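You operate a simulated robot arm through the tools that you are given. There is no shell and no other tool. Be economical: measure what you need, move in short steps, check, and stop when the job is done.

Carry out the task below with a simulated two-armed robot. There is one attempt and no reset: what you move stays moved.

JOB
Couple the red hose end to rig three, start the pump and set the slip's flow.
Fine: open the red valve before the start; press PUMP, then the green button; set the flow by the blue valve.

Only the result counts: the job must be done as asked and must still hold three seconds after the hand-in. Knocking over, shifting, dropping, spilling or breaking anything else fails it.

ROBOT AND FRAMES
Two 7-joint arms with two-finger parallel grippers on one trunk, on a base that drives. Base frame: it is fixed to the floor where the robot stands at the start and does not move with it; the origin is under the middle of the robot, x ahead of it, y to its left, z up. Lengths are in mm, angles in rad, forces in N, time in s.
The left shoulder is at the start at [70, 134, 1301], the right one opposite. Places, roughly: black valve handle of rig three [500, 200, 900]; blue valve handle of rig four [500, -1100, 1300]; blue valve handle of rig one [100, 2800, 1300]; blue valve handle of rig two [500, 1700, 1300]; cool key of rig three [700, 600, 1300]; green button of rig three [600, 500, 1300]; green valve handle of rig three [600, 300, 1100]; grey valve handle of rig three [600, 100, 1500]; heat key of rig three [700, 600, 1300]; leak key of rig three [700, 600, 1300]; pump key of rig three [700, 700, 1300]; red valve handle of rig four [500, -1300, 1300]; red valve handle of rig one [200, 2600, 1300]; red valve handle of rig three [500, 100, 1300]; red valve handle of rig two [500, 1400, 1300]; red-ringed hose end (6x6x15 cm) [500, -100, 1100]. Payload 1.57 kg a hand.
The tool frame of a hand sits at the grasp point between the pads (the TCP): z along the fingers, y along the line on which they close. The tips reach 30 mm beyond it. The gripper opens to 80 mm. The fingers are 17 mm wide and 12 mm thick; the gripper's body (40 by 82 mm) begins 80 mm behind the TCP.
Orientation is that of the tool frame in the base frame, as [roll, pitch, yaw] about the fixed x, y, z axes, in that order (R = Rz(yaw) Ry(pitch) Rx(roll)). With the fingers straight down and closing along the base's y, the tool's x points along the base's -x, its y along +y and its z along -z.

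CONTROLS
- The arms move only by the tool jog_arm. It takes "left_plan", "right_plan" or both (then of equal length, played together; a hand with none holds still); each is a list of rows, each an object of numbers (a shift or turn left out is 0, a gripper value left out holds the last): "fingers": the closure in counts, from 0 (fully open) to 255 (shut); "dx", "dy", "dz": the shift along the tool's x, y, z in cm; "ax", "ay", "az": the turn, a rotation vector about the tool's x, y, z in rad. In form: [{"fingers": .., "dx": .., "dy": .., "dz": .., "ax": .., "ay": .., "az": ..}, ...]. A call has 1 to 8 rows; each row shifts and turns the commanded pose from where the row before left it, along the tool's axes as they then stand. Each row takes 0.2 s and may step no farther than 50 mm and 0.15 rad from the row before; otherwise, or with a gripper value out of range, the whole call is refused. A pose out of reach is approached as far as the arm can. The call stops where the force on the tool passes 40 N (or 10 N more than at its start, if that is more) or the arm is blocked; 0.2 s more then pass. Each finger travels about 153 mm/s and halts on what it meets, pressing with about 28 N; the grip force reading is that of the motor and also rises with nothing between the fingers. The clock runs only during rows and for 0.2 s after the last one: add rows that do not move to give the fingers time. It gives the time, the measured TCP pose, the force on the tool (base axes), the opening and the grip force at its end, in the units of the frame above (readings bear some noise), with the torque about the TCP (base axes, N m) and any sound that the robot's microphone picked up.
- Cameras (640 x 400 px; columns grow to the right, rows downward): "scene" is now at [141, 26.3, 1534.4]; the picture's right is [0.34, -0.94, 0.00], its down [-0.55, -0.20, -0.81] and it looks along [0.76, 0.27, -0.58] (base axes); focal length 264 px, centre (320, 200). "left" rides on the left gripper at [72, 7, -122] in its tool frame; the picture's right is [-0.09, 1.00, 0.00], its down [-0.84, -0.08, -0.54] and it looks along [-0.54, -0.05, 0.84] (tool axes); focal length 238 px, centre (320, 200). "right" rides on the right gripper at [72, -7, -122] in its tool frame; the picture's right is [0.09, 1.00, 0.00], its down [-0.84, 0.08, -0.54] and it looks along [-0.54, 0.05, 0.84] (tool axes); focal length 238 px, centre (320, 200).
- get_image(camera): a new picture of that camera. No time passes.
- move_column(by): slides the trunk up (or, below 0, down) by that many mm; the arms and the scene camera ride with it, the base frame stays. It gives what a move gives, with no picture.
- roll_base(legs): drives the robot by 1 to 6 legs, each [ahead, left, turn to the left] in mm, mm and rad, along the robot's own axes; the way and the turn of a leg run together, so that a leg with both is an arc; at most 1500 mm and 3.142 rad a leg. The arms and the cameras ride along, it lands a little off, and it stops where it bumps. It gives what a move gives.
- turn_head(pan, tilt): turns the head with the scene camera to pan (to the left, within 1.501 rad either way) and tilt (down, from -0.506 to 1.204), counted from straight ahead of the robot. It gives what a move gives.
- measure_at(camera, pixels): there is no depth. For up to 12 entries [column, row, z] of the newest picture of that camera ("zoom" is the newest enlarged one), the place [x, y] in the base frame at which the ray of that pixel passes the height z, good to about 2 mm, but the place of the scene camera against the robot may be out by one fixed shift of up to 18 mm in any direction. No time passes.
- close_up(camera, box): a new picture of the part [left, top, right, bottom] of that camera's present view, enlarged. No time passes.
- finish_job(): hands the job in; it is judged then, once.

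Work in short steps. Measure before you move; look again where a grasp or a placing could have gone wrong, and mend it. You have 80 turns and 78 pictures in all, those below and enlarged ones among them. Open the grippers and draw the arms clear of the work before you hand the job in, unless the task says otherwise; then end with one line.

The tools are called after "Call:" as a command line: name --argument value ..., lists and objects as JSON in quotes. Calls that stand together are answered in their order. jog_arm: Moves the arms, as the interface text tells. Its arguments: {"type":"object","properties":{"left_plan":{"type":"array","items":{"type":"object","properties":{"fingers":{"type":"number"},"dx":{"type":"number"},"dy":{"type":"number"},"dz":{"type":"number"},"ax":{"type":"number"},"ay":{"type":"number"},"az":{"type":"number"}}}},"right_plan":{"type":"array","items":{"type":"object","properties":{"fingers":{"type":"number"},"dx":{"type":"number"},"dy":{"type":"number"},"dz":{"type":"number"},"ax":{"type":"number"},"ay":{"type":"number"},"az":{"type":"number"}}}}},"required":[]} The other tools are called the same way: move_column (by) slides the trunk up or down; roll_base (legs) drives the base; turn_head (pan, tilt) turns the head that bears the scene camera; get_image (camera) takes a picture; measure_at (camera, pixels) gives the place at which the rays of pixels pass given heights; close_up (camera, box) takes an enlarged picture of a part of a camera's view; finish_job () hands the job in.

At the start:

```text
time_s: 0.0
left_eef_pos: [367.9, 388.9, 999.3]
left_tcp_rot: [3.141, -0.001, 3.141]
left_force: [-0.5, -0.5, -0.3]
left_wrist_torque: [-0.02, -0.03, -0.03]
left_grip_width: 79.8
left_gripper_force: 0.1
right_eef_pos: [391.6, 10.5, 1001.2]
right_tcp_rot: [3.14, 0.001, 3.14]
right_force: [0.2, -0.6, 0.3]
right_wrist_torque: [0.0, -0.04, 0.01]
right_grip_width: 80.1
right_gripper_force: 0.1
trunk travel left (down, up): [-875.0, 65.0]
robot x, y, heading: [1.1, 2.0, -0.002]
head pan, tilt: [0.344, 0.623]
```

scene: 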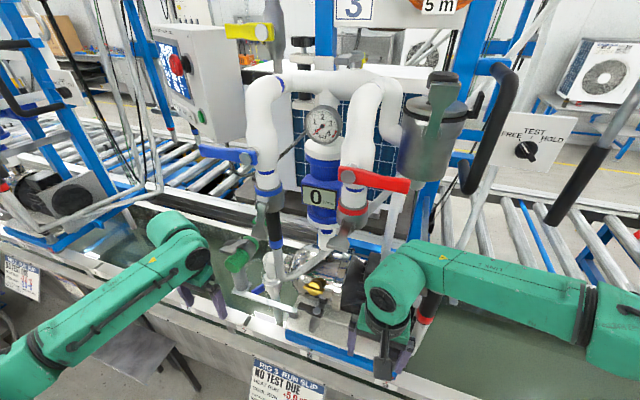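
right: 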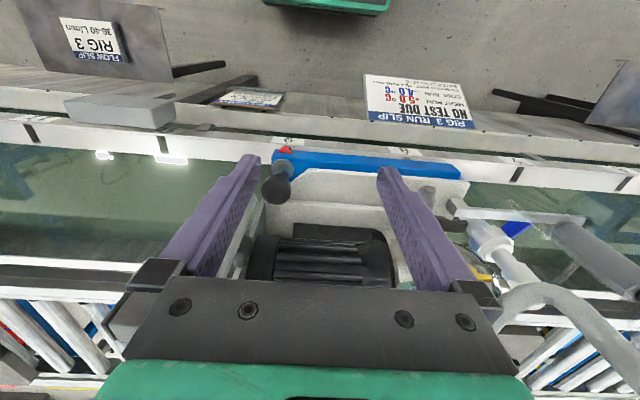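
left: 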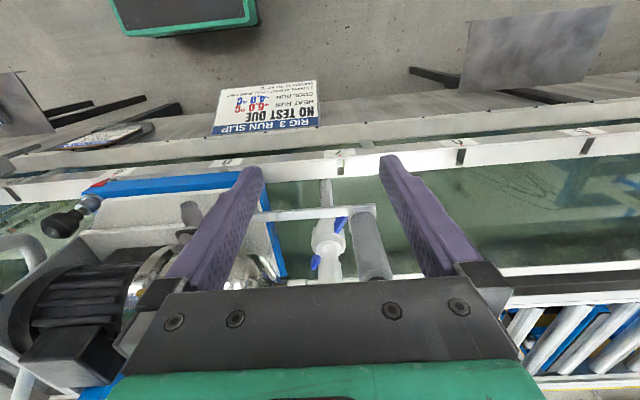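

The pictures show rig 3 with slips near the front rail; the right camera's slip at (95,40) reads "RIG 3 / 36-40 L/min". I enlarge it and the scene to read the labels.

Call:
close_up --camera "right" --box '[40, 0, 300, 160]'

Call:
close_up --camera "scene" --box '[190, 60, 510, 260]'

Call:
close_up --camera "scene" --box '[130, 10, 290, 110]'

```text
2.46 times, centred on (170, 80) of right
```

zoom: 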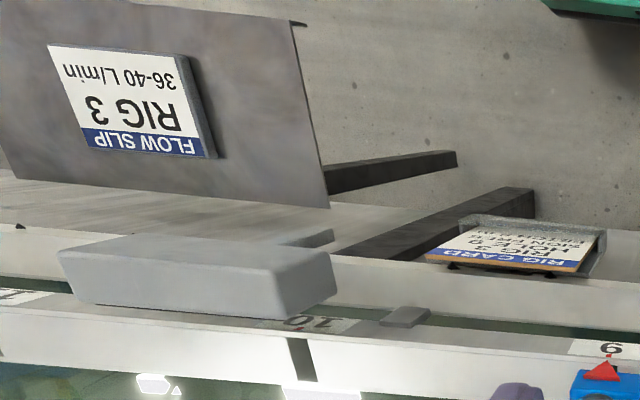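

```text
2.00 times, centred on (350, 160) of scene
```

zoom: 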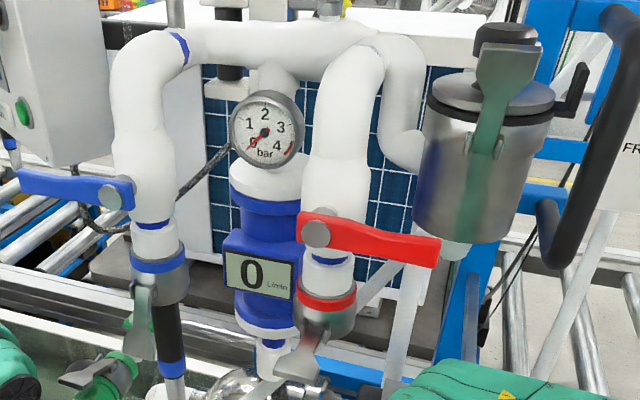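

```text
4.00 times, centred on (210, 60) of scene
```

zoom: 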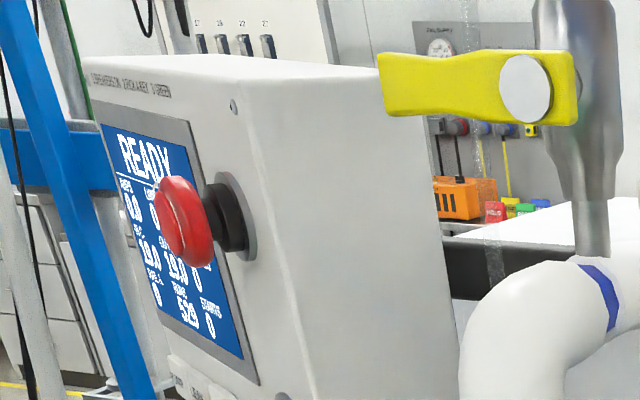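

Flow slip: 36–40 L/min for rig 3. Now I look for the red hose end (to the right) and the rig card by turning the head.

Call:
turn_head --pan -0.3 --tilt 0.7

Call:
get_image --camera "scene"

Call:
close_up --camera "right" --box '[200, 70, 300, 120]'

Call:
close_up --camera "right" --box '[350, 60, 490, 140]'

```text
time_s: 1.0
left_eef_pos: [367.5, 388.6, 998.9]
left_tcp_rot: [3.141, -0.001, -3.141]
left_force: [0.2, -0.8, 0.2]
left_wrist_torque: [0.0, 0.0, 0.01]
left_grip_width: 79.7
left_gripper_force: 0.1
right_eef_pos: [388.5, 10.2, 999.6]
right_tcp_rot: [3.139, 0.0, 3.141]
right_force: [-0.4, 0.6, 0.1]
right_wrist_torque: [-0.02, 0.0, -0.02]
right_grip_width: 80.3
right_gripper_force: 0.1
trunk travel left (down, up): [-875.0, 65.0]
robot x, y, heading: [2.3, -1.4, 0.002]
head pan, tilt: [-0.3, 0.7]
```

```text
71 pictures are left
```

scene: 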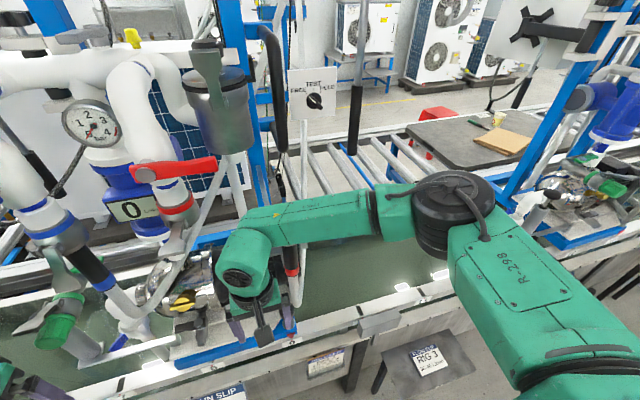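

```text
6.40 times, centred on (250, 95) of right
```

zoom: 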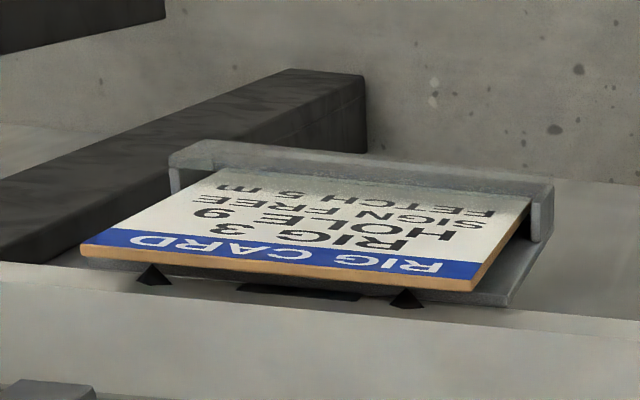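

```text
4.57 times, centred on (420, 100) of right
```

zoom: 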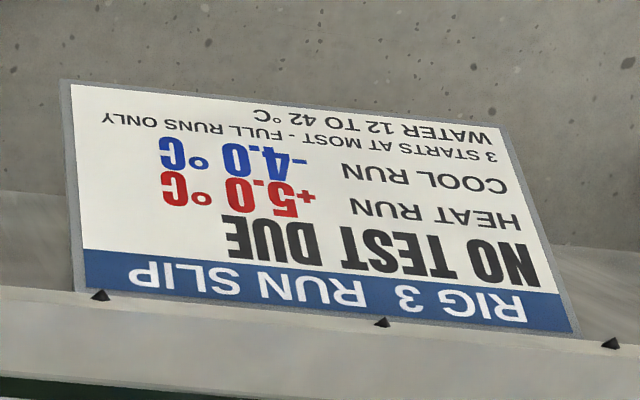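

The red-ringed hose end seems to hang near (292,262) behind the right arm. I zoom in there and on the test sign.

Call:
close_up --camera "scene" --box '[210, 40, 402, 160]'

Call:
close_up --camera "scene" --box '[180, 200, 372, 320]'

```text
3.33 times, centred on (306, 100) of scene
```

zoom: 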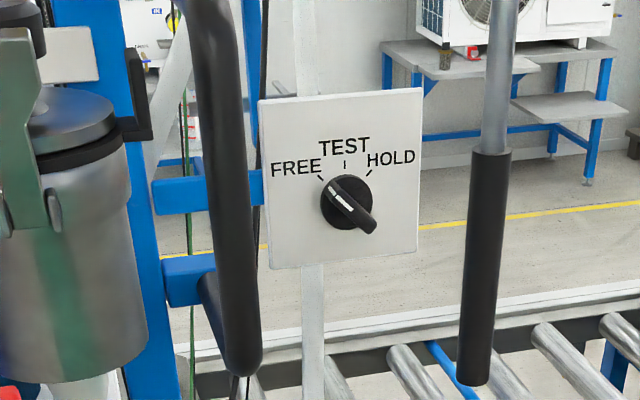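

```text
3.33 times, centred on (276, 260) of scene
```

zoom: 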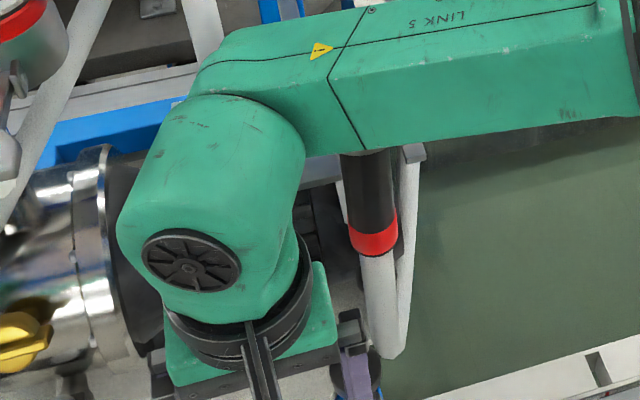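

The hose end (black with red band, zoom (372,230)) stands right behind the right wrist. I draw the right hand back toward the robot (tool +x) and look again.

Call:
jog_arm --right_plan '[{"dx": 4}, {"dx": 4}, {"dx": 4}, {"dx": 4}]'

Call:
get_image --camera "scene"

```text
time_s: 2.0
left_eef_pos: [367.4, 388.9, 998.9]
left_tcp_rot: [3.141, 0.002, -3.142]
left_force: [0.6, -0.8, -0.5]
left_wrist_torque: [0.02, -0.01, 0.0]
left_grip_width: 80.0
left_gripper_force: 0.1
right_eef_pos: [230.9, 10.7, 1000.1]
right_tcp_rot: [3.141, 0.003, 3.135]
right_force: [0.3, -0.1, -1.0]
right_wrist_torque: [0.01, 0.0, 0.03]
right_grip_width: 80.0
right_gripper_force: 0.0
trunk travel left (down, up): [-875.0, 65.0]
robot x, y, heading: [-0.2, 3.4, 0.0]
head pan, tilt: [-0.3, 0.7]
```

```text
66 pictures are left
```

scene: 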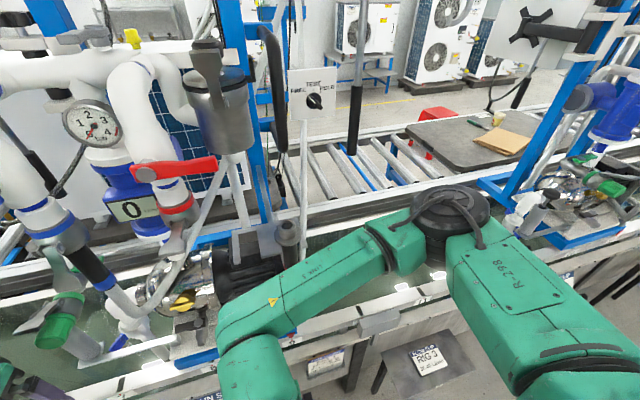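

The hose end is now visible near (288,235). I zoom in on it and the red coupling.

Call:
close_up --camera "scene" --box '[220, 190, 348, 270]'

Call:
close_up --camera "scene" --box '[0, 130, 256, 290]'

```text
5.00 times, centred on (284, 230) of scene
```

zoom: 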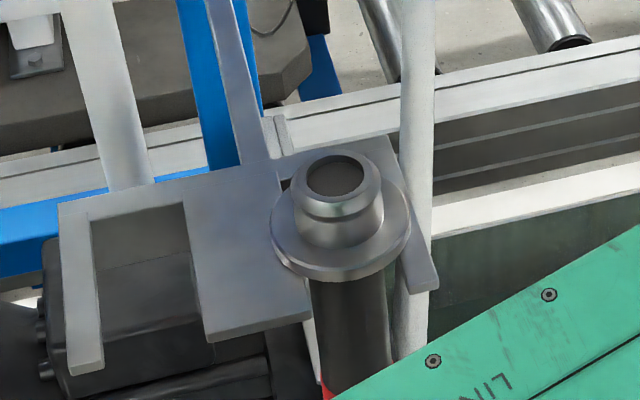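

```text
2.50 times, centred on (128, 210) of scene
```

zoom: 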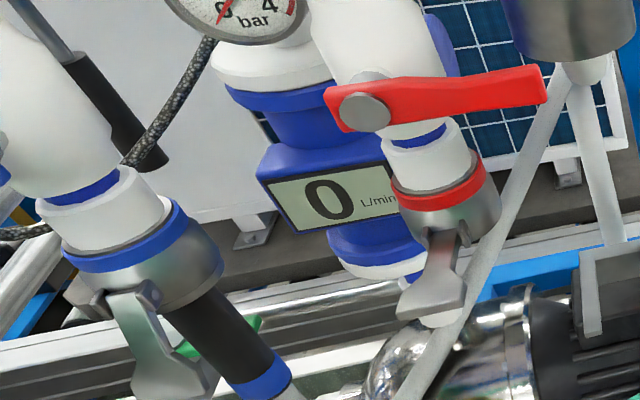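

The hose end hangs by its flange in a front-open fork. I measure the flange, fork, red coupling and hanging handles at a few heights.

Call:
measure_at --camera "scene" --pixels '[[288, 226, 1150], [288, 226, 1175], [288, 238, 1150], [288, 238, 1130], [352, 153, 1100], [352, 153, 1300], [180, 206, 1200], [180, 206, 1250], [160, 170, 1300], [212, 165, 1300], [265, 254, 1140], [305, 246, 1140]]'

```text
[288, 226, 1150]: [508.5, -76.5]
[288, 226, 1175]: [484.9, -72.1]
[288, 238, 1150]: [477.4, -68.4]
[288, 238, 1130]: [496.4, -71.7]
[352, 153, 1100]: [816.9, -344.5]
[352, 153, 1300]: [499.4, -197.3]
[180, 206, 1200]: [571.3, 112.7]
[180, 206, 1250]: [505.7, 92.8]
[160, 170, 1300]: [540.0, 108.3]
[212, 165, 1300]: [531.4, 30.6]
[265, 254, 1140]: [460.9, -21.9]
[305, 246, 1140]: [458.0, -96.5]
```

The hose end is about [500,-72,1140] subject to the camera shift. I back the base 150 mm for working room, then raise and rotate the right hand to point ahead.

Call:
roll_base --legs '[[-150, 0, 0]]'

Call:
jog_arm --right_plan '[{"dy": -4, "dz": -3, "dx": -3}, {"dy": -4, "dz": -3, "dx": -3}, {"dy": -4, "dz": -2, "dx": -3}, {"ay": -0.15}, {"ay": -0.15}, {"ay": -0.15}, {"ay": -0.15}, {"ay": -0.15}]'

```text
time_s: 3.4
left_eef_pos: [222.2, 389.2, 998.7]
left_tcp_rot: [3.141, 0.0, 3.141]
left_force: [0.0, -0.2, 0.1]
left_wrist_torque: [-0.01, 0.02, -0.01]
left_grip_width: 80.2
left_gripper_force: 0.0
right_eef_pos: [84.7, 9.6, 999.2]
right_tcp_rot: [3.14, -0.002, 3.138]
right_force: [0.1, 0.1, 0.7]
right_wrist_torque: [-0.02, 0.0, -0.01]
right_grip_width: 79.9
right_gripper_force: 0.1
trunk travel left (down, up): [-875.0, 65.0]
robot x, y, heading: [-146.9, -1.1, 0.002]
head pan, tilt: [-0.3, 0.7]
```

```text
refused: row 1 steps farther than a row can; nothing moved
```

Row one exceeded 50 mm; I resend with smaller shifts.

Call:
jog_arm --right_plan '[{"dy": -3, "dz": -2.5, "dx": -3}, {"dy": -3, "dz": -2.5, "dx": -3}, {"dy": -3, "dz": -2.5, "dx": -3}, {"dy": -3, "dz": -2.5, "dx": -3}, {"ay": -0.15}, {"ay": -0.15}, {"ay": -0.15}, {"ay": -0.15}]'

Call:
jog_arm --right_plan '[{"ay": -0.15}, {"ay": -0.15}, {"ay": -0.15}, {"ay": -0.15}, {"ay": -0.15}, {"ay": -0.15}, {"ay": -0.07}]'

Call:
get_image --camera "right"

Call:
get_image --camera "scene"

```text
time_s: 5.2
left_eef_pos: [218.6, 388.9, 1000.6]
left_tcp_rot: [3.141, 0.0, 3.14]
left_force: [-0.8, 0.9, -0.9]
left_wrist_torque: [0.02, 0.0, 0.02]
left_grip_width: 79.8
left_gripper_force: 0.0
right_eef_pos: [202.5, -110.3, 1099.0]
right_tcp_rot: [3.138, 0.605, 3.137]
right_force: [-1.1, 0.1, -0.1]
right_wrist_torque: [0.0, 0.01, -0.02]
right_grip_width: 79.9
right_gripper_force: 0.0
trunk travel left (down, up): [-875.0, 65.0]
robot x, y, heading: [-151.4, -1.9, -0.002]
head pan, tilt: [-0.3, 0.7]
```

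```text
time_s: 6.8
left_eef_pos: [218.4, 387.5, 999.4]
left_tcp_rot: [-3.14, 0.0, 3.141]
left_force: [0.4, -0.1, -0.1]
left_wrist_torque: [0.02, 0.01, 0.04]
left_grip_width: 79.8
left_gripper_force: 0.0
right_eef_pos: [201.6, -109.4, 1098.3]
right_tcp_rot: [3.139, 0.601, 3.137]
right_force: [0.9, -1.2, 1.0]
right_wrist_torque: [-0.01, 0.0, 0.03]
right_grip_width: 80.3
right_gripper_force: 0.1
right hand out of reach, approached as far as the arm can: row 1, 2, 3, 4, 5, 6, 7
trunk travel left (down, up): [-875.0, 65.0]
robot x, y, heading: [-149.4, 0.1, -0.0]
head pan, tilt: [-0.3, 0.7]
```

```text
63 pictures are left
```

right: 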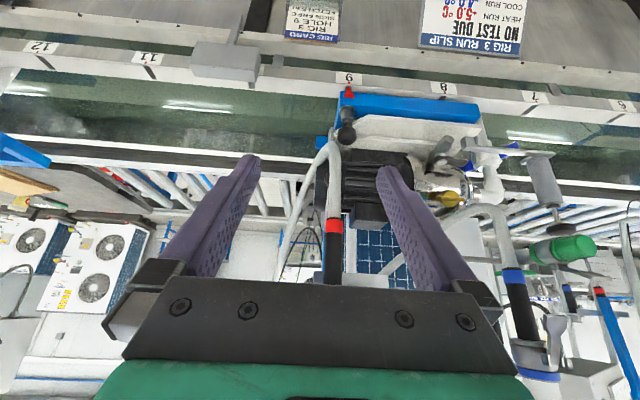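

```text
62 pictures are left
```

scene: 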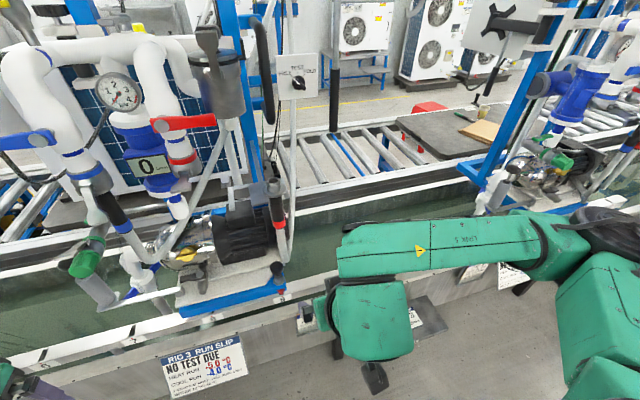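

Pivot blocked by reach this close; I move the TCP forward 120 mm, then continue pitching.

Call:
jog_arm --right_plan '[{"dx": -3.3, "dz": 2.25}, {"dx": -3.3, "dz": 2.25}, {"dx": -3.3, "dz": 2.25}, {"ay": -0.15}, {"ay": -0.15}, {"ay": -0.15}, {"ay": -0.15}]'

```text
time_s: 8.4
left_eef_pos: [220.7, 392.5, 996.8]
left_tcp_rot: [-3.137, -0.003, 3.141]
left_force: [-0.2, 0.9, -1.0]
left_wrist_torque: [-0.07, 0.03, 0.0]
left_grip_width: 79.8
left_gripper_force: 0.0
right_eef_pos: [322.2, -100.9, 1100.1]
right_tcp_rot: [3.128, 1.197, 3.128]
right_force: [0.5, -1.2, 0.1]
right_wrist_torque: [0.06, 0.03, 0.15]
right_grip_width: 80.2
right_gripper_force: 0.1
trunk travel left (down, up): [-875.0, 65.0]
robot x, y, heading: [-147.8, -4.0, 0.002]
head pan, tilt: [-0.3, 0.7]
```

Pitch is now 1.2; I finish the last 0.37 rad and look.

Call:
jog_arm --right_plan '[{"ay": -0.15}, {"ay": -0.15}, {"ay": -0.07}]'

Call:
get_image --camera "right"

Call:
get_image --camera "scene"

```text
time_s: 9.2
left_eef_pos: [219.4, 387.0, 1000.4]
left_tcp_rot: [-3.14, 0.0, 3.141]
left_force: [0.7, -0.7, 0.1]
left_wrist_torque: [0.0, 0.0, -0.02]
left_grip_width: 80.1
left_gripper_force: 0.1
right_eef_pos: [317.4, -97.4, 1108.3]
right_tcp_rot: [1.529, 1.569, 1.522]
right_force: [-0.1, -0.9, -0.2]
right_wrist_torque: [0.01, -0.03, 0.0]
right_grip_width: 80.2
right_gripper_force: 0.1
right hand out of reach, approached as far as the arm can: row 2, 3
trunk travel left (down, up): [-875.0, 65.0]
robot x, y, heading: [-150.3, 0.3, -0.004]
head pan, tilt: [-0.3, 0.7]
```

```text
61 pictures are left
```

right: 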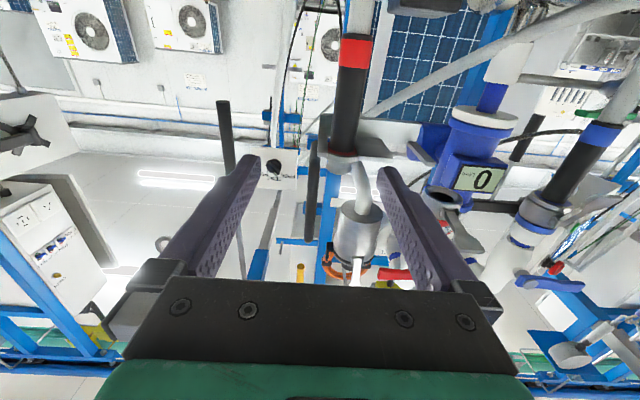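

```text
60 pictures are left
```

scene: 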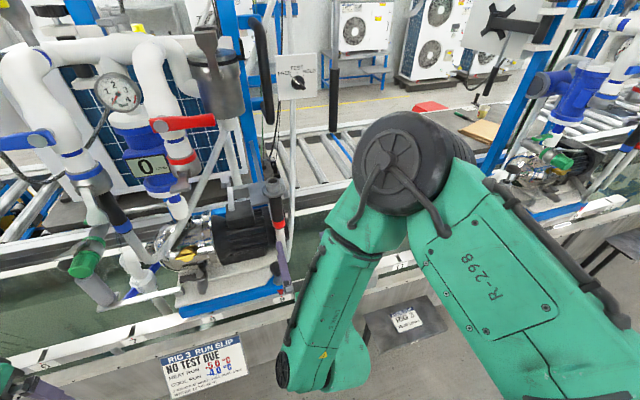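

The barrel shows at col 345 rows 65–145 (inverted view); triangulating gives barrel y≈-66, flange underside z≈1150, red band z≈1040. I align to y -67, z 1095 and advance to x≈400.

Call:
jog_arm --right_plan '[{"dz": 2.8, "dx": 0.4, "dy": 1.0}, {"dz": 2.8, "dx": 0.4, "dy": 1.0}, {"dz": 2.8, "dx": 0.4, "dy": 1.0}]'

Call:
get_image --camera "right"

```text
time_s: 10.0
left_eef_pos: [220.2, 388.0, 999.9]
left_tcp_rot: [-3.14, -0.001, 3.14]
left_force: [-0.6, 0.2, -0.5]
left_wrist_torque: [-0.02, 0.03, 0.01]
left_grip_width: 80.0
left_gripper_force: 0.0
right_eef_pos: [399.0, -61.9, 1098.2]
right_tcp_rot: [2.709, 1.568, 2.702]
right_force: [-0.1, -0.8, -0.3]
right_wrist_torque: [-0.01, -0.01, -0.02]
right_grip_width: 79.6
right_gripper_force: 0.1
right hand out of reach, approached as far as the arm can: row 1, 2
trunk travel left (down, up): [-875.0, 65.0]
robot x, y, heading: [-147.4, -0.8, -0.003]
head pan, tilt: [-0.3, 0.7]
```

```text
59 pictures are left
```

right: 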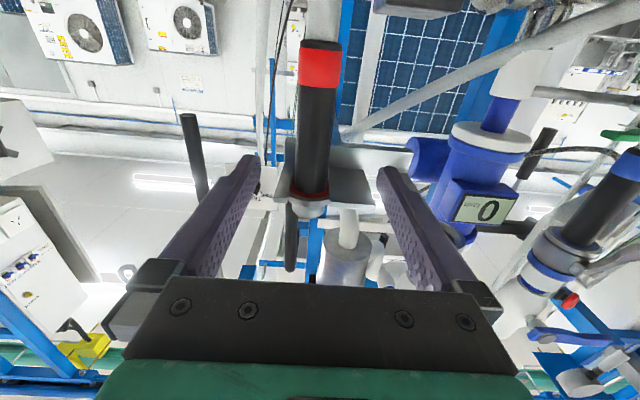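

Barrel at col 312 vs finger centre 318, so y≈-69, x≈495. I advance 75 mm with 6 mm correction and check.

Call:
jog_arm --right_plan '[{"dz": 2.5, "dy": -0.3}, {"dz": 2.5, "dy": -0.3}, {"dz": 2.5}]'

Call:
get_image --camera "right"

Call:
close_up --camera "scene" --box '[200, 140, 360, 240]'

```text
time_s: 10.8
left_eef_pos: [220.7, 387.8, 1000.4]
left_tcp_rot: [-3.14, 0.001, 3.141]
left_force: [1.1, -0.8, 0.2]
left_wrist_torque: [0.02, 0.03, 0.02]
left_grip_width: 79.8
left_gripper_force: 0.1
right_eef_pos: [471.1, -48.5, 1112.2]
right_tcp_rot: [2.939, 1.566, 2.932]
right_force: [-0.9, 1.0, 0.3]
right_wrist_torque: [0.01, -0.02, -0.01]
right_grip_width: 80.1
right_gripper_force: 0.0
right hand out of reach, approached as far as the arm can: row 1, 2, 3
trunk travel left (down, up): [-875.0, 65.0]
robot x, y, heading: [-146.0, -0.0, -0.0]
head pan, tilt: [-0.3, 0.7]
```

```text
58 pictures are left
```

right: 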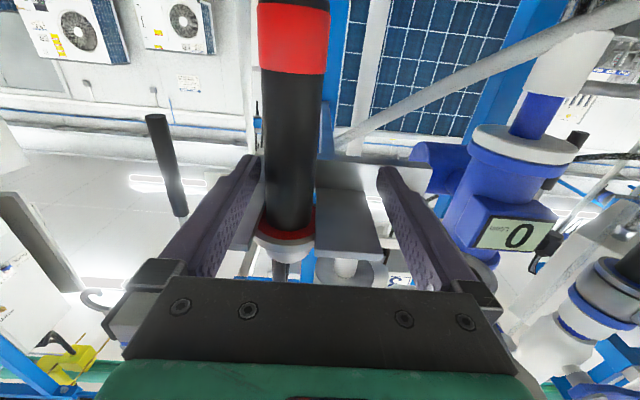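

```text
4.00 times, centred on (280, 190) of scene
```

zoom: 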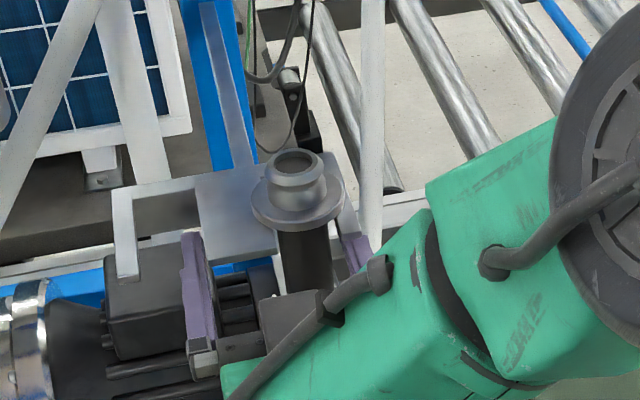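

The arm is at a joint limit (hand drifted to y -48, z 1112). Hose is still untouched between the fingers; I back the base 130 mm straight off, then shift 80 mm left, so the arm works in a more comfortable stance.

Call:
roll_base --legs '[[-130, 0, 0], [0, 80, 0]]'

Call:
jog_arm --right_plan '[{"dy": -3.3, "dx": 0.5}, {"dy": -3.3, "dx": 0.5}, {"dy": -3.3, "dx": 0.4}]'

```text
time_s: 12.7
left_eef_pos: [90.2, 460.1, 1001.7]
left_tcp_rot: [3.137, 0.001, 3.139]
left_force: [-0.2, -0.8, 0.8]
left_wrist_torque: [0.02, 0.03, -0.01]
left_grip_width: 79.9
left_gripper_force: 0.0
right_eef_pos: [341.5, 22.6, 1110.9]
right_tcp_rot: [2.168, 1.563, 2.158]
right_force: [-0.4, -0.3, 0.0]
right_wrist_torque: [-0.01, 0.0, 0.03]
right_grip_width: 80.0
right_gripper_force: 0.1
trunk travel left (down, up): [-875.0, 65.0]
robot x, y, heading: [-275.2, 79.3, 0.0]
head pan, tilt: [-0.3, 0.7]
```

```text
time_s: 13.5
left_eef_pos: [90.2, 465.7, 999.3]
left_tcp_rot: [-3.14, -0.001, 3.14]
left_force: [0.6, -0.8, 0.8]
left_wrist_torque: [0.04, -0.02, -0.02]
left_grip_width: 80.0
left_gripper_force: 0.1
right_eef_pos: [324.1, -0.9, 1142.3]
right_tcp_rot: [3.139, 1.559, 3.123]
right_force: [0.0, -0.4, 0.0]
right_wrist_torque: [-0.01, 0.03, -0.05]
right_grip_width: 79.8
right_gripper_force: 0.2
right hand out of reach, approached as far as the arm can: row 1, 2, 3
trunk travel left (down, up): [-875.0, 65.0]
robot x, y, heading: [-277.7, 77.6, -0.002]
head pan, tilt: [-0.3, 0.7]
```

Limits push it up and inward, suggesting the trunk is too high for a level hand here. I raise both hands, then lower the trunk 170 mm.

Call:
jog_arm --right_plan '[{"dx": -4}, {"dx": -4}, {"dx": -4}]' --left_plan '[{"dz": -5}, {"dz": -5}, {"dz": -5}]'

Call:
move_column --by -170

Call:
get_image --camera "scene"

```text
time_s: 14.3
left_eef_pos: [88.7, 466.2, 1151.7]
left_tcp_rot: [-3.141, 0.0, 3.139]
left_force: [-0.2, 0.0, 0.2]
left_wrist_torque: [0.01, 0.01, 0.05]
left_grip_width: 79.7
left_gripper_force: 0.1
right_eef_pos: [324.7, -5.3, 1263.1]
right_tcp_rot: [2.793, 1.568, 2.784]
right_force: [0.3, -0.5, 0.2]
right_wrist_torque: [-0.01, 0.02, 0.02]
right_grip_width: 80.0
right_gripper_force: 0.1
trunk travel left (down, up): [-875.0, 65.0]
robot x, y, heading: [-279.2, 74.1, -0.004]
head pan, tilt: [-0.3, 0.7]
```

```text
time_s: 16.2
left_eef_pos: [89.4, 466.9, 982.1]
left_tcp_rot: [3.141, 0.001, 3.14]
left_force: [0.5, 0.5, 1.4]
left_wrist_torque: [0.04, -0.01, -0.03]
left_grip_width: 79.7
left_gripper_force: 0.0
right_eef_pos: [327.0, -4.5, 1091.9]
right_tcp_rot: [2.8, 1.568, 2.788]
right_force: [0.3, -0.1, 0.0]
right_wrist_torque: [0.01, 0.01, 0.0]
right_grip_width: 80.0
right_gripper_force: 0.0
trunk travel left (down, up): [-705.0, 235.0]
robot x, y, heading: [-280.2, 79.1, -0.008]
head pan, tilt: [-0.3, 0.7]
```

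```text
56 pictures are left
```

scene: 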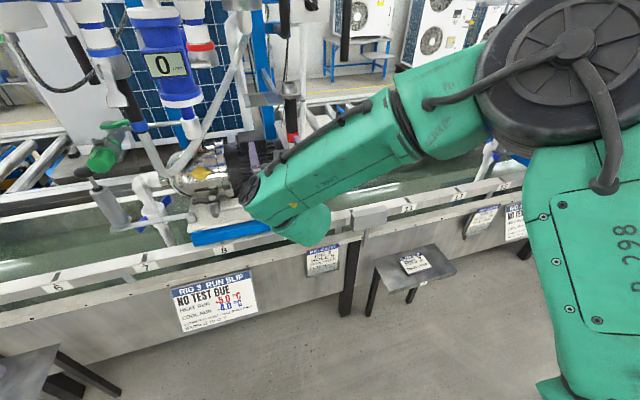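

Upward was in reach; now the hand is at [327,-4,1092]. I shift it to y≈-69 and x≈395.

Call:
jog_arm --right_plan '[{"dy": -3.3}, {"dy": -3.2}, {"dz": 3.4, "dx": -0.3}, {"dz": 3.4, "dx": -0.3}]'

Call:
get_image --camera "right"

```text
time_s: 17.2
left_eef_pos: [91.5, 466.3, 980.2]
left_tcp_rot: [-3.14, -0.002, 3.14]
left_force: [1.0, 0.3, 0.3]
left_wrist_torque: [0.02, 0.01, -0.02]
left_grip_width: 80.0
left_gripper_force: 0.2
right_eef_pos: [397.8, -69.6, 1098.3]
right_tcp_rot: [2.943, 1.565, 2.93]
right_force: [0.5, -0.4, 0.8]
right_wrist_torque: [0.04, 0.01, 0.0]
right_grip_width: 80.1
right_gripper_force: 0.1
trunk travel left (down, up): [-705.0, 235.0]
robot x, y, heading: [-277.2, 76.8, -0.003]
head pan, tilt: [-0.3, 0.7]
```

```text
55 pictures are left
```

right: 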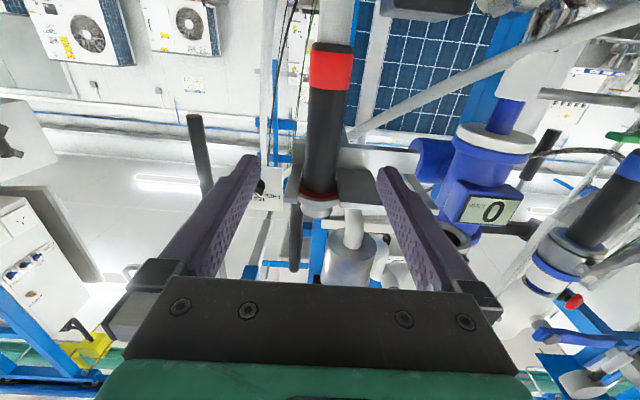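

Centred now (barrel col 322, finger centre 318), y≈-68. I advance 85 mm and look.

Call:
jog_arm --right_plan '[{"dz": 3}, {"dz": 3}, {"dz": 2.5}]'

Call:
get_image --camera "right"

Call:
close_up --camera "scene" --box '[200, 50, 360, 150]'

```text
time_s: 18.1
left_eef_pos: [90.9, 466.1, 981.5]
left_tcp_rot: [-3.141, -0.001, 3.139]
left_force: [-0.1, -0.8, -0.8]
left_wrist_torque: [0.03, -0.03, 0.02]
left_grip_width: 80.0
left_gripper_force: 0.1
right_eef_pos: [479.1, -70.5, 1099.3]
right_tcp_rot: [2.816, 1.567, 2.808]
right_force: [0.5, 0.4, -0.2]
right_wrist_torque: [0.02, 0.01, 0.01]
right_grip_width: 80.0
right_gripper_force: 0.1
trunk travel left (down, up): [-705.0, 235.0]
robot x, y, heading: [-278.1, 80.3, 0.001]
head pan, tilt: [-0.3, 0.7]
```

```text
54 pictures are left
```

right: 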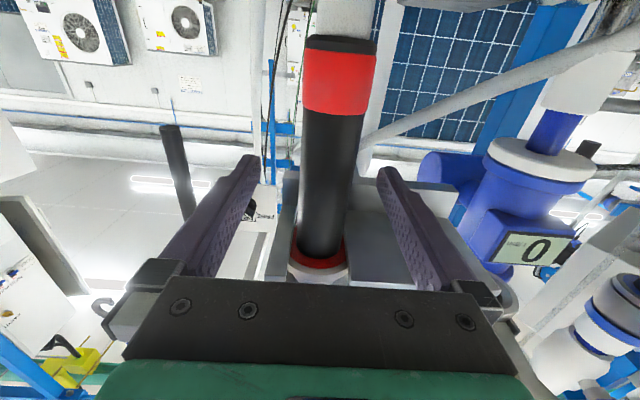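

```text
4.00 times, centred on (280, 100) of scene
```

zoom: 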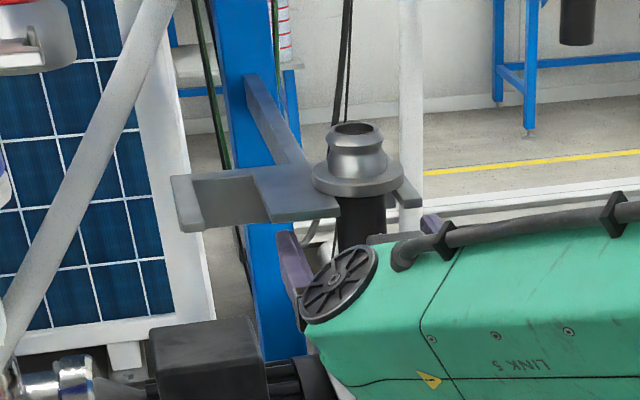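

Barrel well centred; it stands about 15–20 mm ahead of the TCP. I advance 17 mm and close on it.

Call:
jog_arm --right_plan '[{"dz": 1.7}, {"fingers": 255}, {"fingers": 255}, {"fingers": 255}]'

Call:
get_image --camera "right"

```text
time_s: 19.1
left_eef_pos: [90.6, 465.7, 980.8]
left_tcp_rot: [-3.14, 0.001, 3.139]
left_force: [0.2, -0.1, 0.2]
left_wrist_torque: [0.0, -0.02, -0.01]
left_grip_width: 80.0
left_gripper_force: 0.1
right_eef_pos: [496.0, -69.6, 1096.6]
right_tcp_rot: [3.027, 1.566, 3.015]
right_force: [0.8, 2.3, 0.8]
right_wrist_torque: [-0.01, 0.0, -0.05]
right_grip_width: 29.6
right_gripper_force: 28.3
trunk travel left (down, up): [-705.0, 235.0]
robot x, y, heading: [-273.6, 78.7, -0.0]
head pan, tilt: [-0.3, 0.7]
```

```text
52 pictures are left
```

right: 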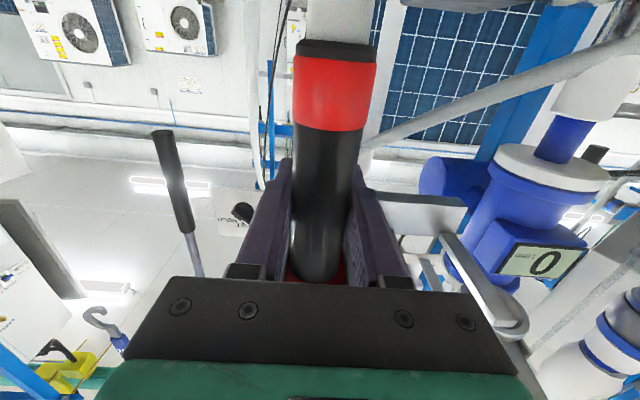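

Gripped at 29.6 mm. I lift 15 mm and pull it 60 mm back out of the open slot.

Call:
jog_arm --right_plan '[{"dx": -0.8, "fingers": 255}, {"dx": -0.7}, {"dz": -2}, {"dz": -3}, {"dz": -3}]'

Call:
get_image --camera "right"

Call:
get_image --camera "scene"

```text
time_s: 20.2
left_eef_pos: [91.3, 466.9, 979.2]
left_tcp_rot: [3.141, -0.001, 3.14]
left_force: [0.3, 0.1, -1.2]
left_wrist_torque: [0.03, 0.03, 0.0]
left_grip_width: 80.1
left_gripper_force: 0.0
right_eef_pos: [419.8, -67.9, 1109.5]
right_tcp_rot: [2.869, 1.565, 2.859]
right_force: [1.5, -0.8, -4.3]
right_wrist_torque: [-0.01, -0.14, -0.01]
right_grip_width: 29.7
right_gripper_force: 27.6
trunk travel left (down, up): [-705.0, 235.0]
robot x, y, heading: [-281.2, 73.9, -0.006]
head pan, tilt: [-0.3, 0.7]
```

```text
51 pictures are left
```

right: 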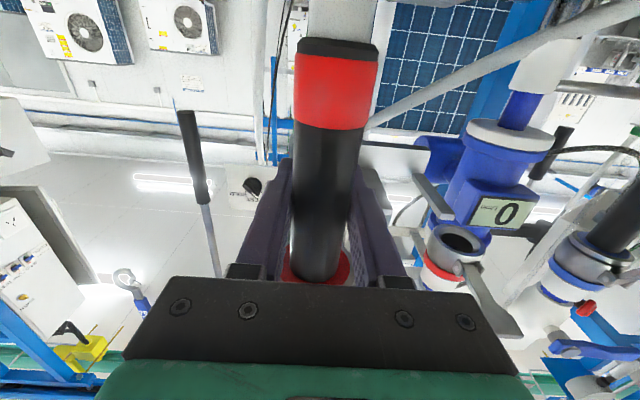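

```text
50 pictures are left
```

scene: 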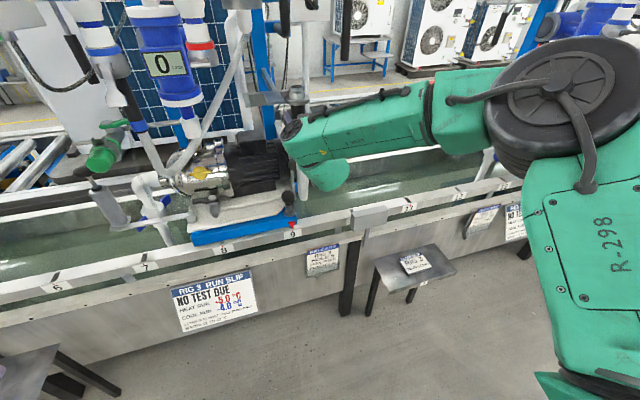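

Hose end is free. The red coupling's open mouth shows at (458,240) in the right camera; I enlarge it and the blue coupled one for comparison.

Call:
close_up --camera "right" --box '[400, 150, 640, 300]'

Call:
close_up --camera "scene" --box '[70, 0, 262, 120]'

```text
2.67 times, centred on (520, 225) of right
```

zoom: 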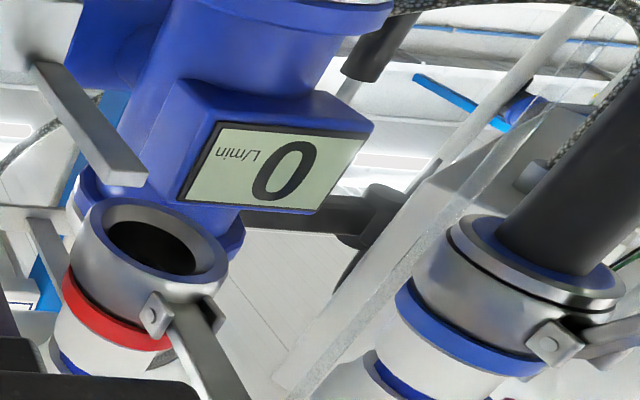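

```text
3.33 times, centred on (166, 60) of scene
```

zoom: 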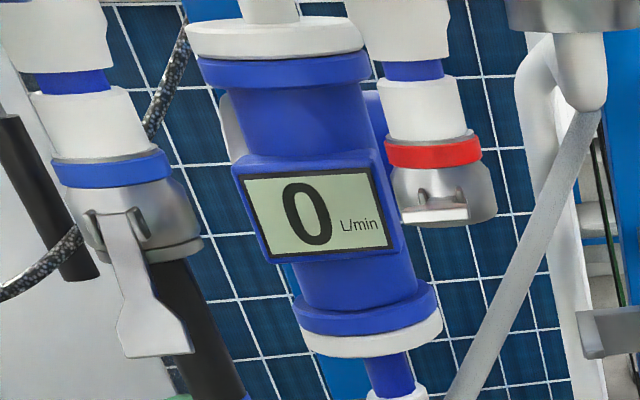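

The red coupling's lever stands out toward the robot (open), while the blue one is folded down along its barrel. To leave room for the folded lever I will put the end back in the fork and regrip about 32 mm lower.

Call:
jog_arm --right_plan '[{"dz": 2.5, "dy": -0.1}, {"dz": 2.6}, {"dz": 2.5}, {"dx": 0.7}, {"dx": 0.4}, {"fingers": 90}, {"fingers": 90}]'

Call:
get_image --camera "right"

```text
time_s: 21.9
left_eef_pos: [82.8, 466.7, 983.9]
left_tcp_rot: [-3.141, 0.009, 3.14]
left_force: [0.1, 0.2, -0.3]
left_wrist_torque: [0.02, -0.02, 0.0]
left_grip_width: 80.1
left_gripper_force: 0.1
right_eef_pos: [483.5, -68.5, 1102.9]
right_tcp_rot: [2.73, 1.567, 2.723]
right_force: [-30.1, -4.5, -0.4]
right_wrist_torque: [0.31, -0.3, 0.65]
right_grip_width: 48.0
right_gripper_force: 0.1
trunk travel left (down, up): [-705.0, 235.0]
robot x, y, heading: [-279.9, 74.0, -0.004]
head pan, tilt: [-0.3, 0.7]
```

```text
47 pictures are left
```

right: 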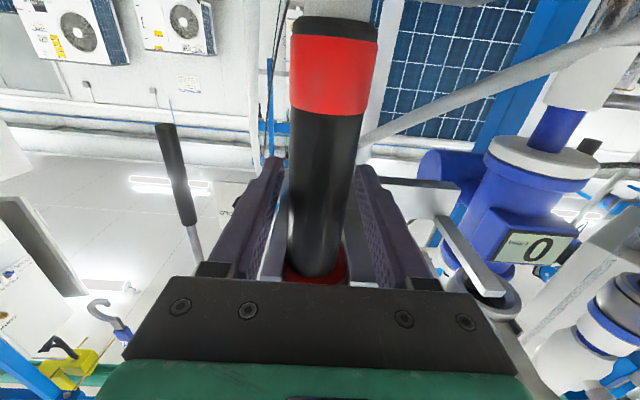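

A 30 N reaction along -x remains and the hand stopped at x 483; I check the hose's seating from the scene camera before moving.

Call:
close_up --camera "scene" --box '[220, 50, 380, 150]'

```text
4.00 times, centred on (300, 100) of scene
```

zoom: 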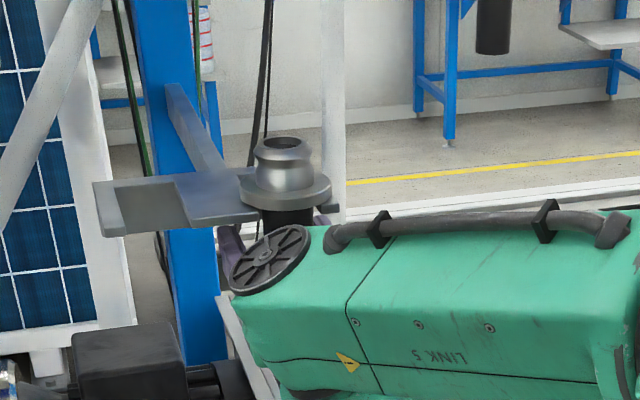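

The hose end sits upright in the fork, fully supported. I back the open hand off 10 mm to relieve the force.

Call:
jog_arm --right_plan '[{"dz": -0.8}, {}]'

Call:
get_image --camera "right"

```text
time_s: 22.4
left_eef_pos: [88.2, 464.5, 982.1]
left_tcp_rot: [3.142, 0.001, 3.14]
left_force: [-0.8, -0.5, 0.1]
left_wrist_torque: [0.04, 0.01, 0.03]
left_grip_width: 80.1
left_gripper_force: 0.1
right_eef_pos: [483.2, -69.7, 1102.1]
right_tcp_rot: [2.62, 1.569, 2.611]
right_force: [-6.0, -0.2, -0.2]
right_wrist_torque: [-0.04, -0.06, 0.18]
right_grip_width: 51.7
right_gripper_force: 0.4
trunk travel left (down, up): [-705.0, 235.0]
robot x, y, heading: [-274.7, 76.9, -0.004]
head pan, tilt: [-0.3, 0.7]
```

```text
45 pictures are left
```

right: 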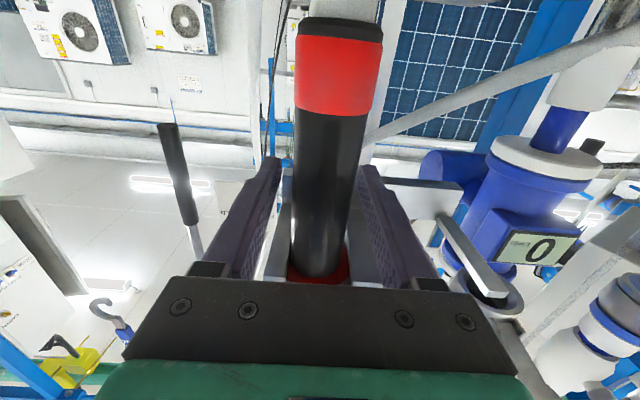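

Force relieved. I go down 35 mm and forward 8 mm, then grip lower on the barrel.

Call:
jog_arm --right_plan '[{"dx": 1.8}, {"dx": 1.8}, {"dz": 0.8}, {"fingers": 255}, {"fingers": 255}]'

Call:
get_image --camera "right"

```text
time_s: 23.6
left_eef_pos: [90.3, 466.4, 981.6]
left_tcp_rot: [-3.142, 0.002, 3.139]
left_force: [0.0, 0.3, -0.4]
left_wrist_torque: [0.01, -0.03, 0.02]
left_grip_width: 79.9
left_gripper_force: 0.1
right_eef_pos: [492.0, -67.3, 1067.5]
right_tcp_rot: [2.854, 1.563, 2.84]
right_force: [0.7, -2.9, 2.5]
right_wrist_torque: [0.06, 0.1, 0.12]
right_grip_width: 30.3
right_gripper_force: 27.8
right hand out of reach, approached as far as the arm can: row 2
trunk travel left (down, up): [-705.0, 235.0]
robot x, y, heading: [-278.6, 75.3, 0.001]
head pan, tilt: [-0.3, 0.7]
```

```text
44 pictures are left
```

right: 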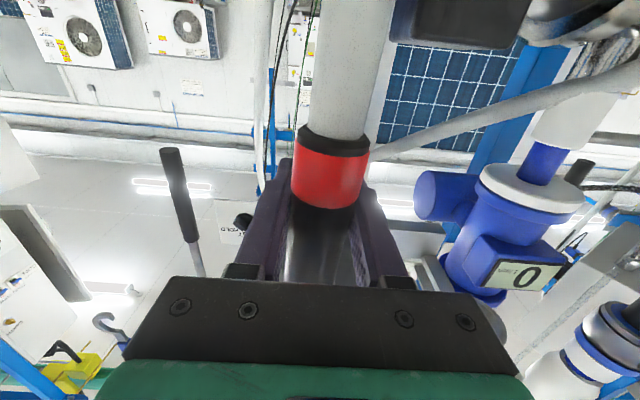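

Gripped just above the red band. I lift 13 mm, pull back out to x≈400.

Call:
jog_arm --right_plan '[{"dx": -0.8, "fingers": 255}, {"dx": -0.6}, {"dz": -3}, {"dz": -3}, {"dz": -3.5}]'

Call:
move_column --by -60

Call:
jog_arm --right_plan '[{"dy": 4}, {"dy": 4}, {}]'

Call:
get_image --camera "right"

```text
time_s: 24.9
left_eef_pos: [89.5, 465.3, 981.7]
left_tcp_rot: [3.14, -0.001, 3.14]
left_force: [0.7, -0.2, -0.8]
left_wrist_torque: [0.0, 0.0, 0.03]
left_grip_width: 79.9
left_gripper_force: 0.0
right_eef_pos: [393.6, -61.8, 1083.5]
right_tcp_rot: [2.99, 1.561, 2.973]
right_force: [0.5, -0.5, -4.0]
right_wrist_torque: [-0.02, -0.11, 0.0]
right_grip_width: 30.4
right_gripper_force: 27.6
right hand out of reach, approached as far as the arm can: row 4
trunk travel left (down, up): [-705.0, 235.0]
robot x, y, heading: [-276.7, 76.0, -0.002]
head pan, tilt: [-0.3, 0.7]
```

```text
time_s: 25.9
left_eef_pos: [90.9, 466.5, 921.7]
left_tcp_rot: [3.141, 0.002, 3.14]
left_force: [0.1, 0.3, 0.1]
left_wrist_torque: [-0.03, 0.0, 0.01]
left_grip_width: 80.1
left_gripper_force: 0.1
right_eef_pos: [395.3, -62.0, 1023.0]
right_tcp_rot: [2.999, 1.561, 2.983]
right_force: [0.3, -0.7, -4.1]
right_wrist_torque: [0.02, -0.08, 0.0]
right_grip_width: 30.0
right_gripper_force: 28.0
trunk travel left (down, up): [-645.0, 295.0]
robot x, y, heading: [-276.2, 75.5, -0.008]
head pan, tilt: [-0.3, 0.7]
```

```text
time_s: 26.6
left_eef_pos: [90.3, 465.3, 920.7]
left_tcp_rot: [3.142, 0.0, 3.141]
left_force: [-0.2, -0.3, 0.7]
left_wrist_torque: [0.0, 0.0, 0.0]
left_grip_width: 79.9
left_gripper_force: 0.0
right_eef_pos: [397.9, 17.3, 1022.3]
right_tcp_rot: [2.93, 1.56, 2.913]
right_force: [0.8, -0.5, -4.7]
right_wrist_torque: [-0.03, -0.13, 0.02]
right_grip_width: 29.7
right_gripper_force: 27.7
trunk travel left (down, up): [-645.0, 295.0]
robot x, y, heading: [-282.5, 77.5, -0.005]
head pan, tilt: [-0.3, 0.7]
```

```text
43 pictures are left
```

right: 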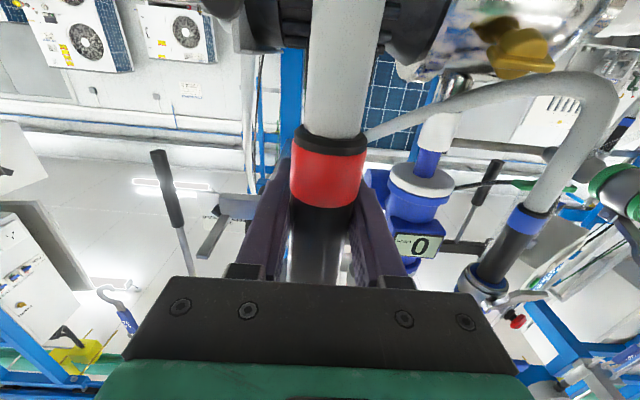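

The coupling is hidden behind the gripper in this view. I aim the head straight at the red coupling.

Call:
turn_head --pan 0.0 --tilt 0.2

Call:
get_image --camera "scene"

```text
time_s: 27.6
left_eef_pos: [90.9, 466.1, 921.1]
left_tcp_rot: [-3.141, 0.001, 3.14]
left_force: [0.0, 0.5, 0.2]
left_wrist_torque: [0.04, -0.02, -0.02]
left_grip_width: 80.0
left_gripper_force: 0.1
right_eef_pos: [397.8, 17.6, 1021.9]
right_tcp_rot: [3.01, 1.56, 2.995]
right_force: [0.2, 0.4, -4.0]
right_wrist_torque: [-0.03, -0.12, 0.01]
right_grip_width: 29.9
right_gripper_force: 27.9
trunk travel left (down, up): [-645.0, 295.0]
robot x, y, heading: [-279.3, 79.0, -0.006]
head pan, tilt: [0.0, 0.201]
```

```text
42 pictures are left
```

scene: 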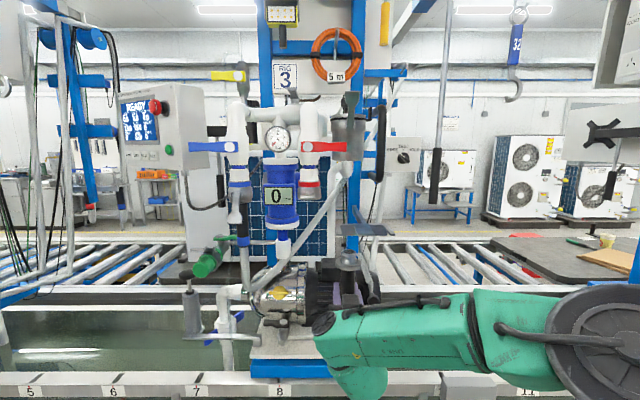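

Clear view: coupling near (310,188), held hose end near (347,258), fork (365,228). I zoom in there.

Call:
close_up --camera "scene" --box '[256, 130, 416, 290]'

Call:
measure_at --camera "scene" --pixels '[[347, 265, 1105], [347, 265, 1100], [310, 194, 1205], [310, 194, 1215], [310, 178, 1235], [311, 147, 1300], [240, 194, 1205], [365, 231, 1150]]'

```text
2.50 times, centred on (336, 210) of scene
```

zoom: 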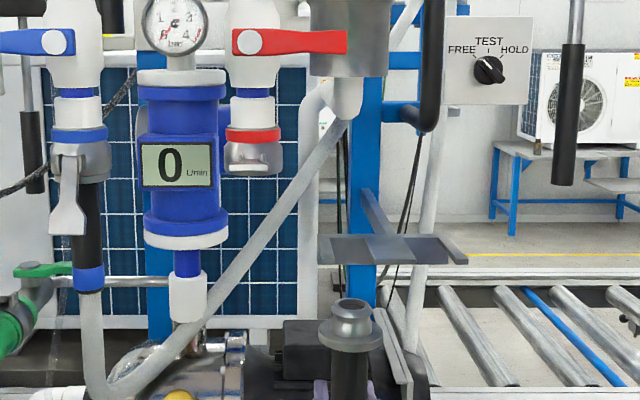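

```text
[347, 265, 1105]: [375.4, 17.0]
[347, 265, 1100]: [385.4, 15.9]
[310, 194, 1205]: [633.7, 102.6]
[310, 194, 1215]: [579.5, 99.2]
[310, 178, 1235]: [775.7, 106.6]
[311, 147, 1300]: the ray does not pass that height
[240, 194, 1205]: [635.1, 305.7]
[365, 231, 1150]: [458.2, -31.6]
```

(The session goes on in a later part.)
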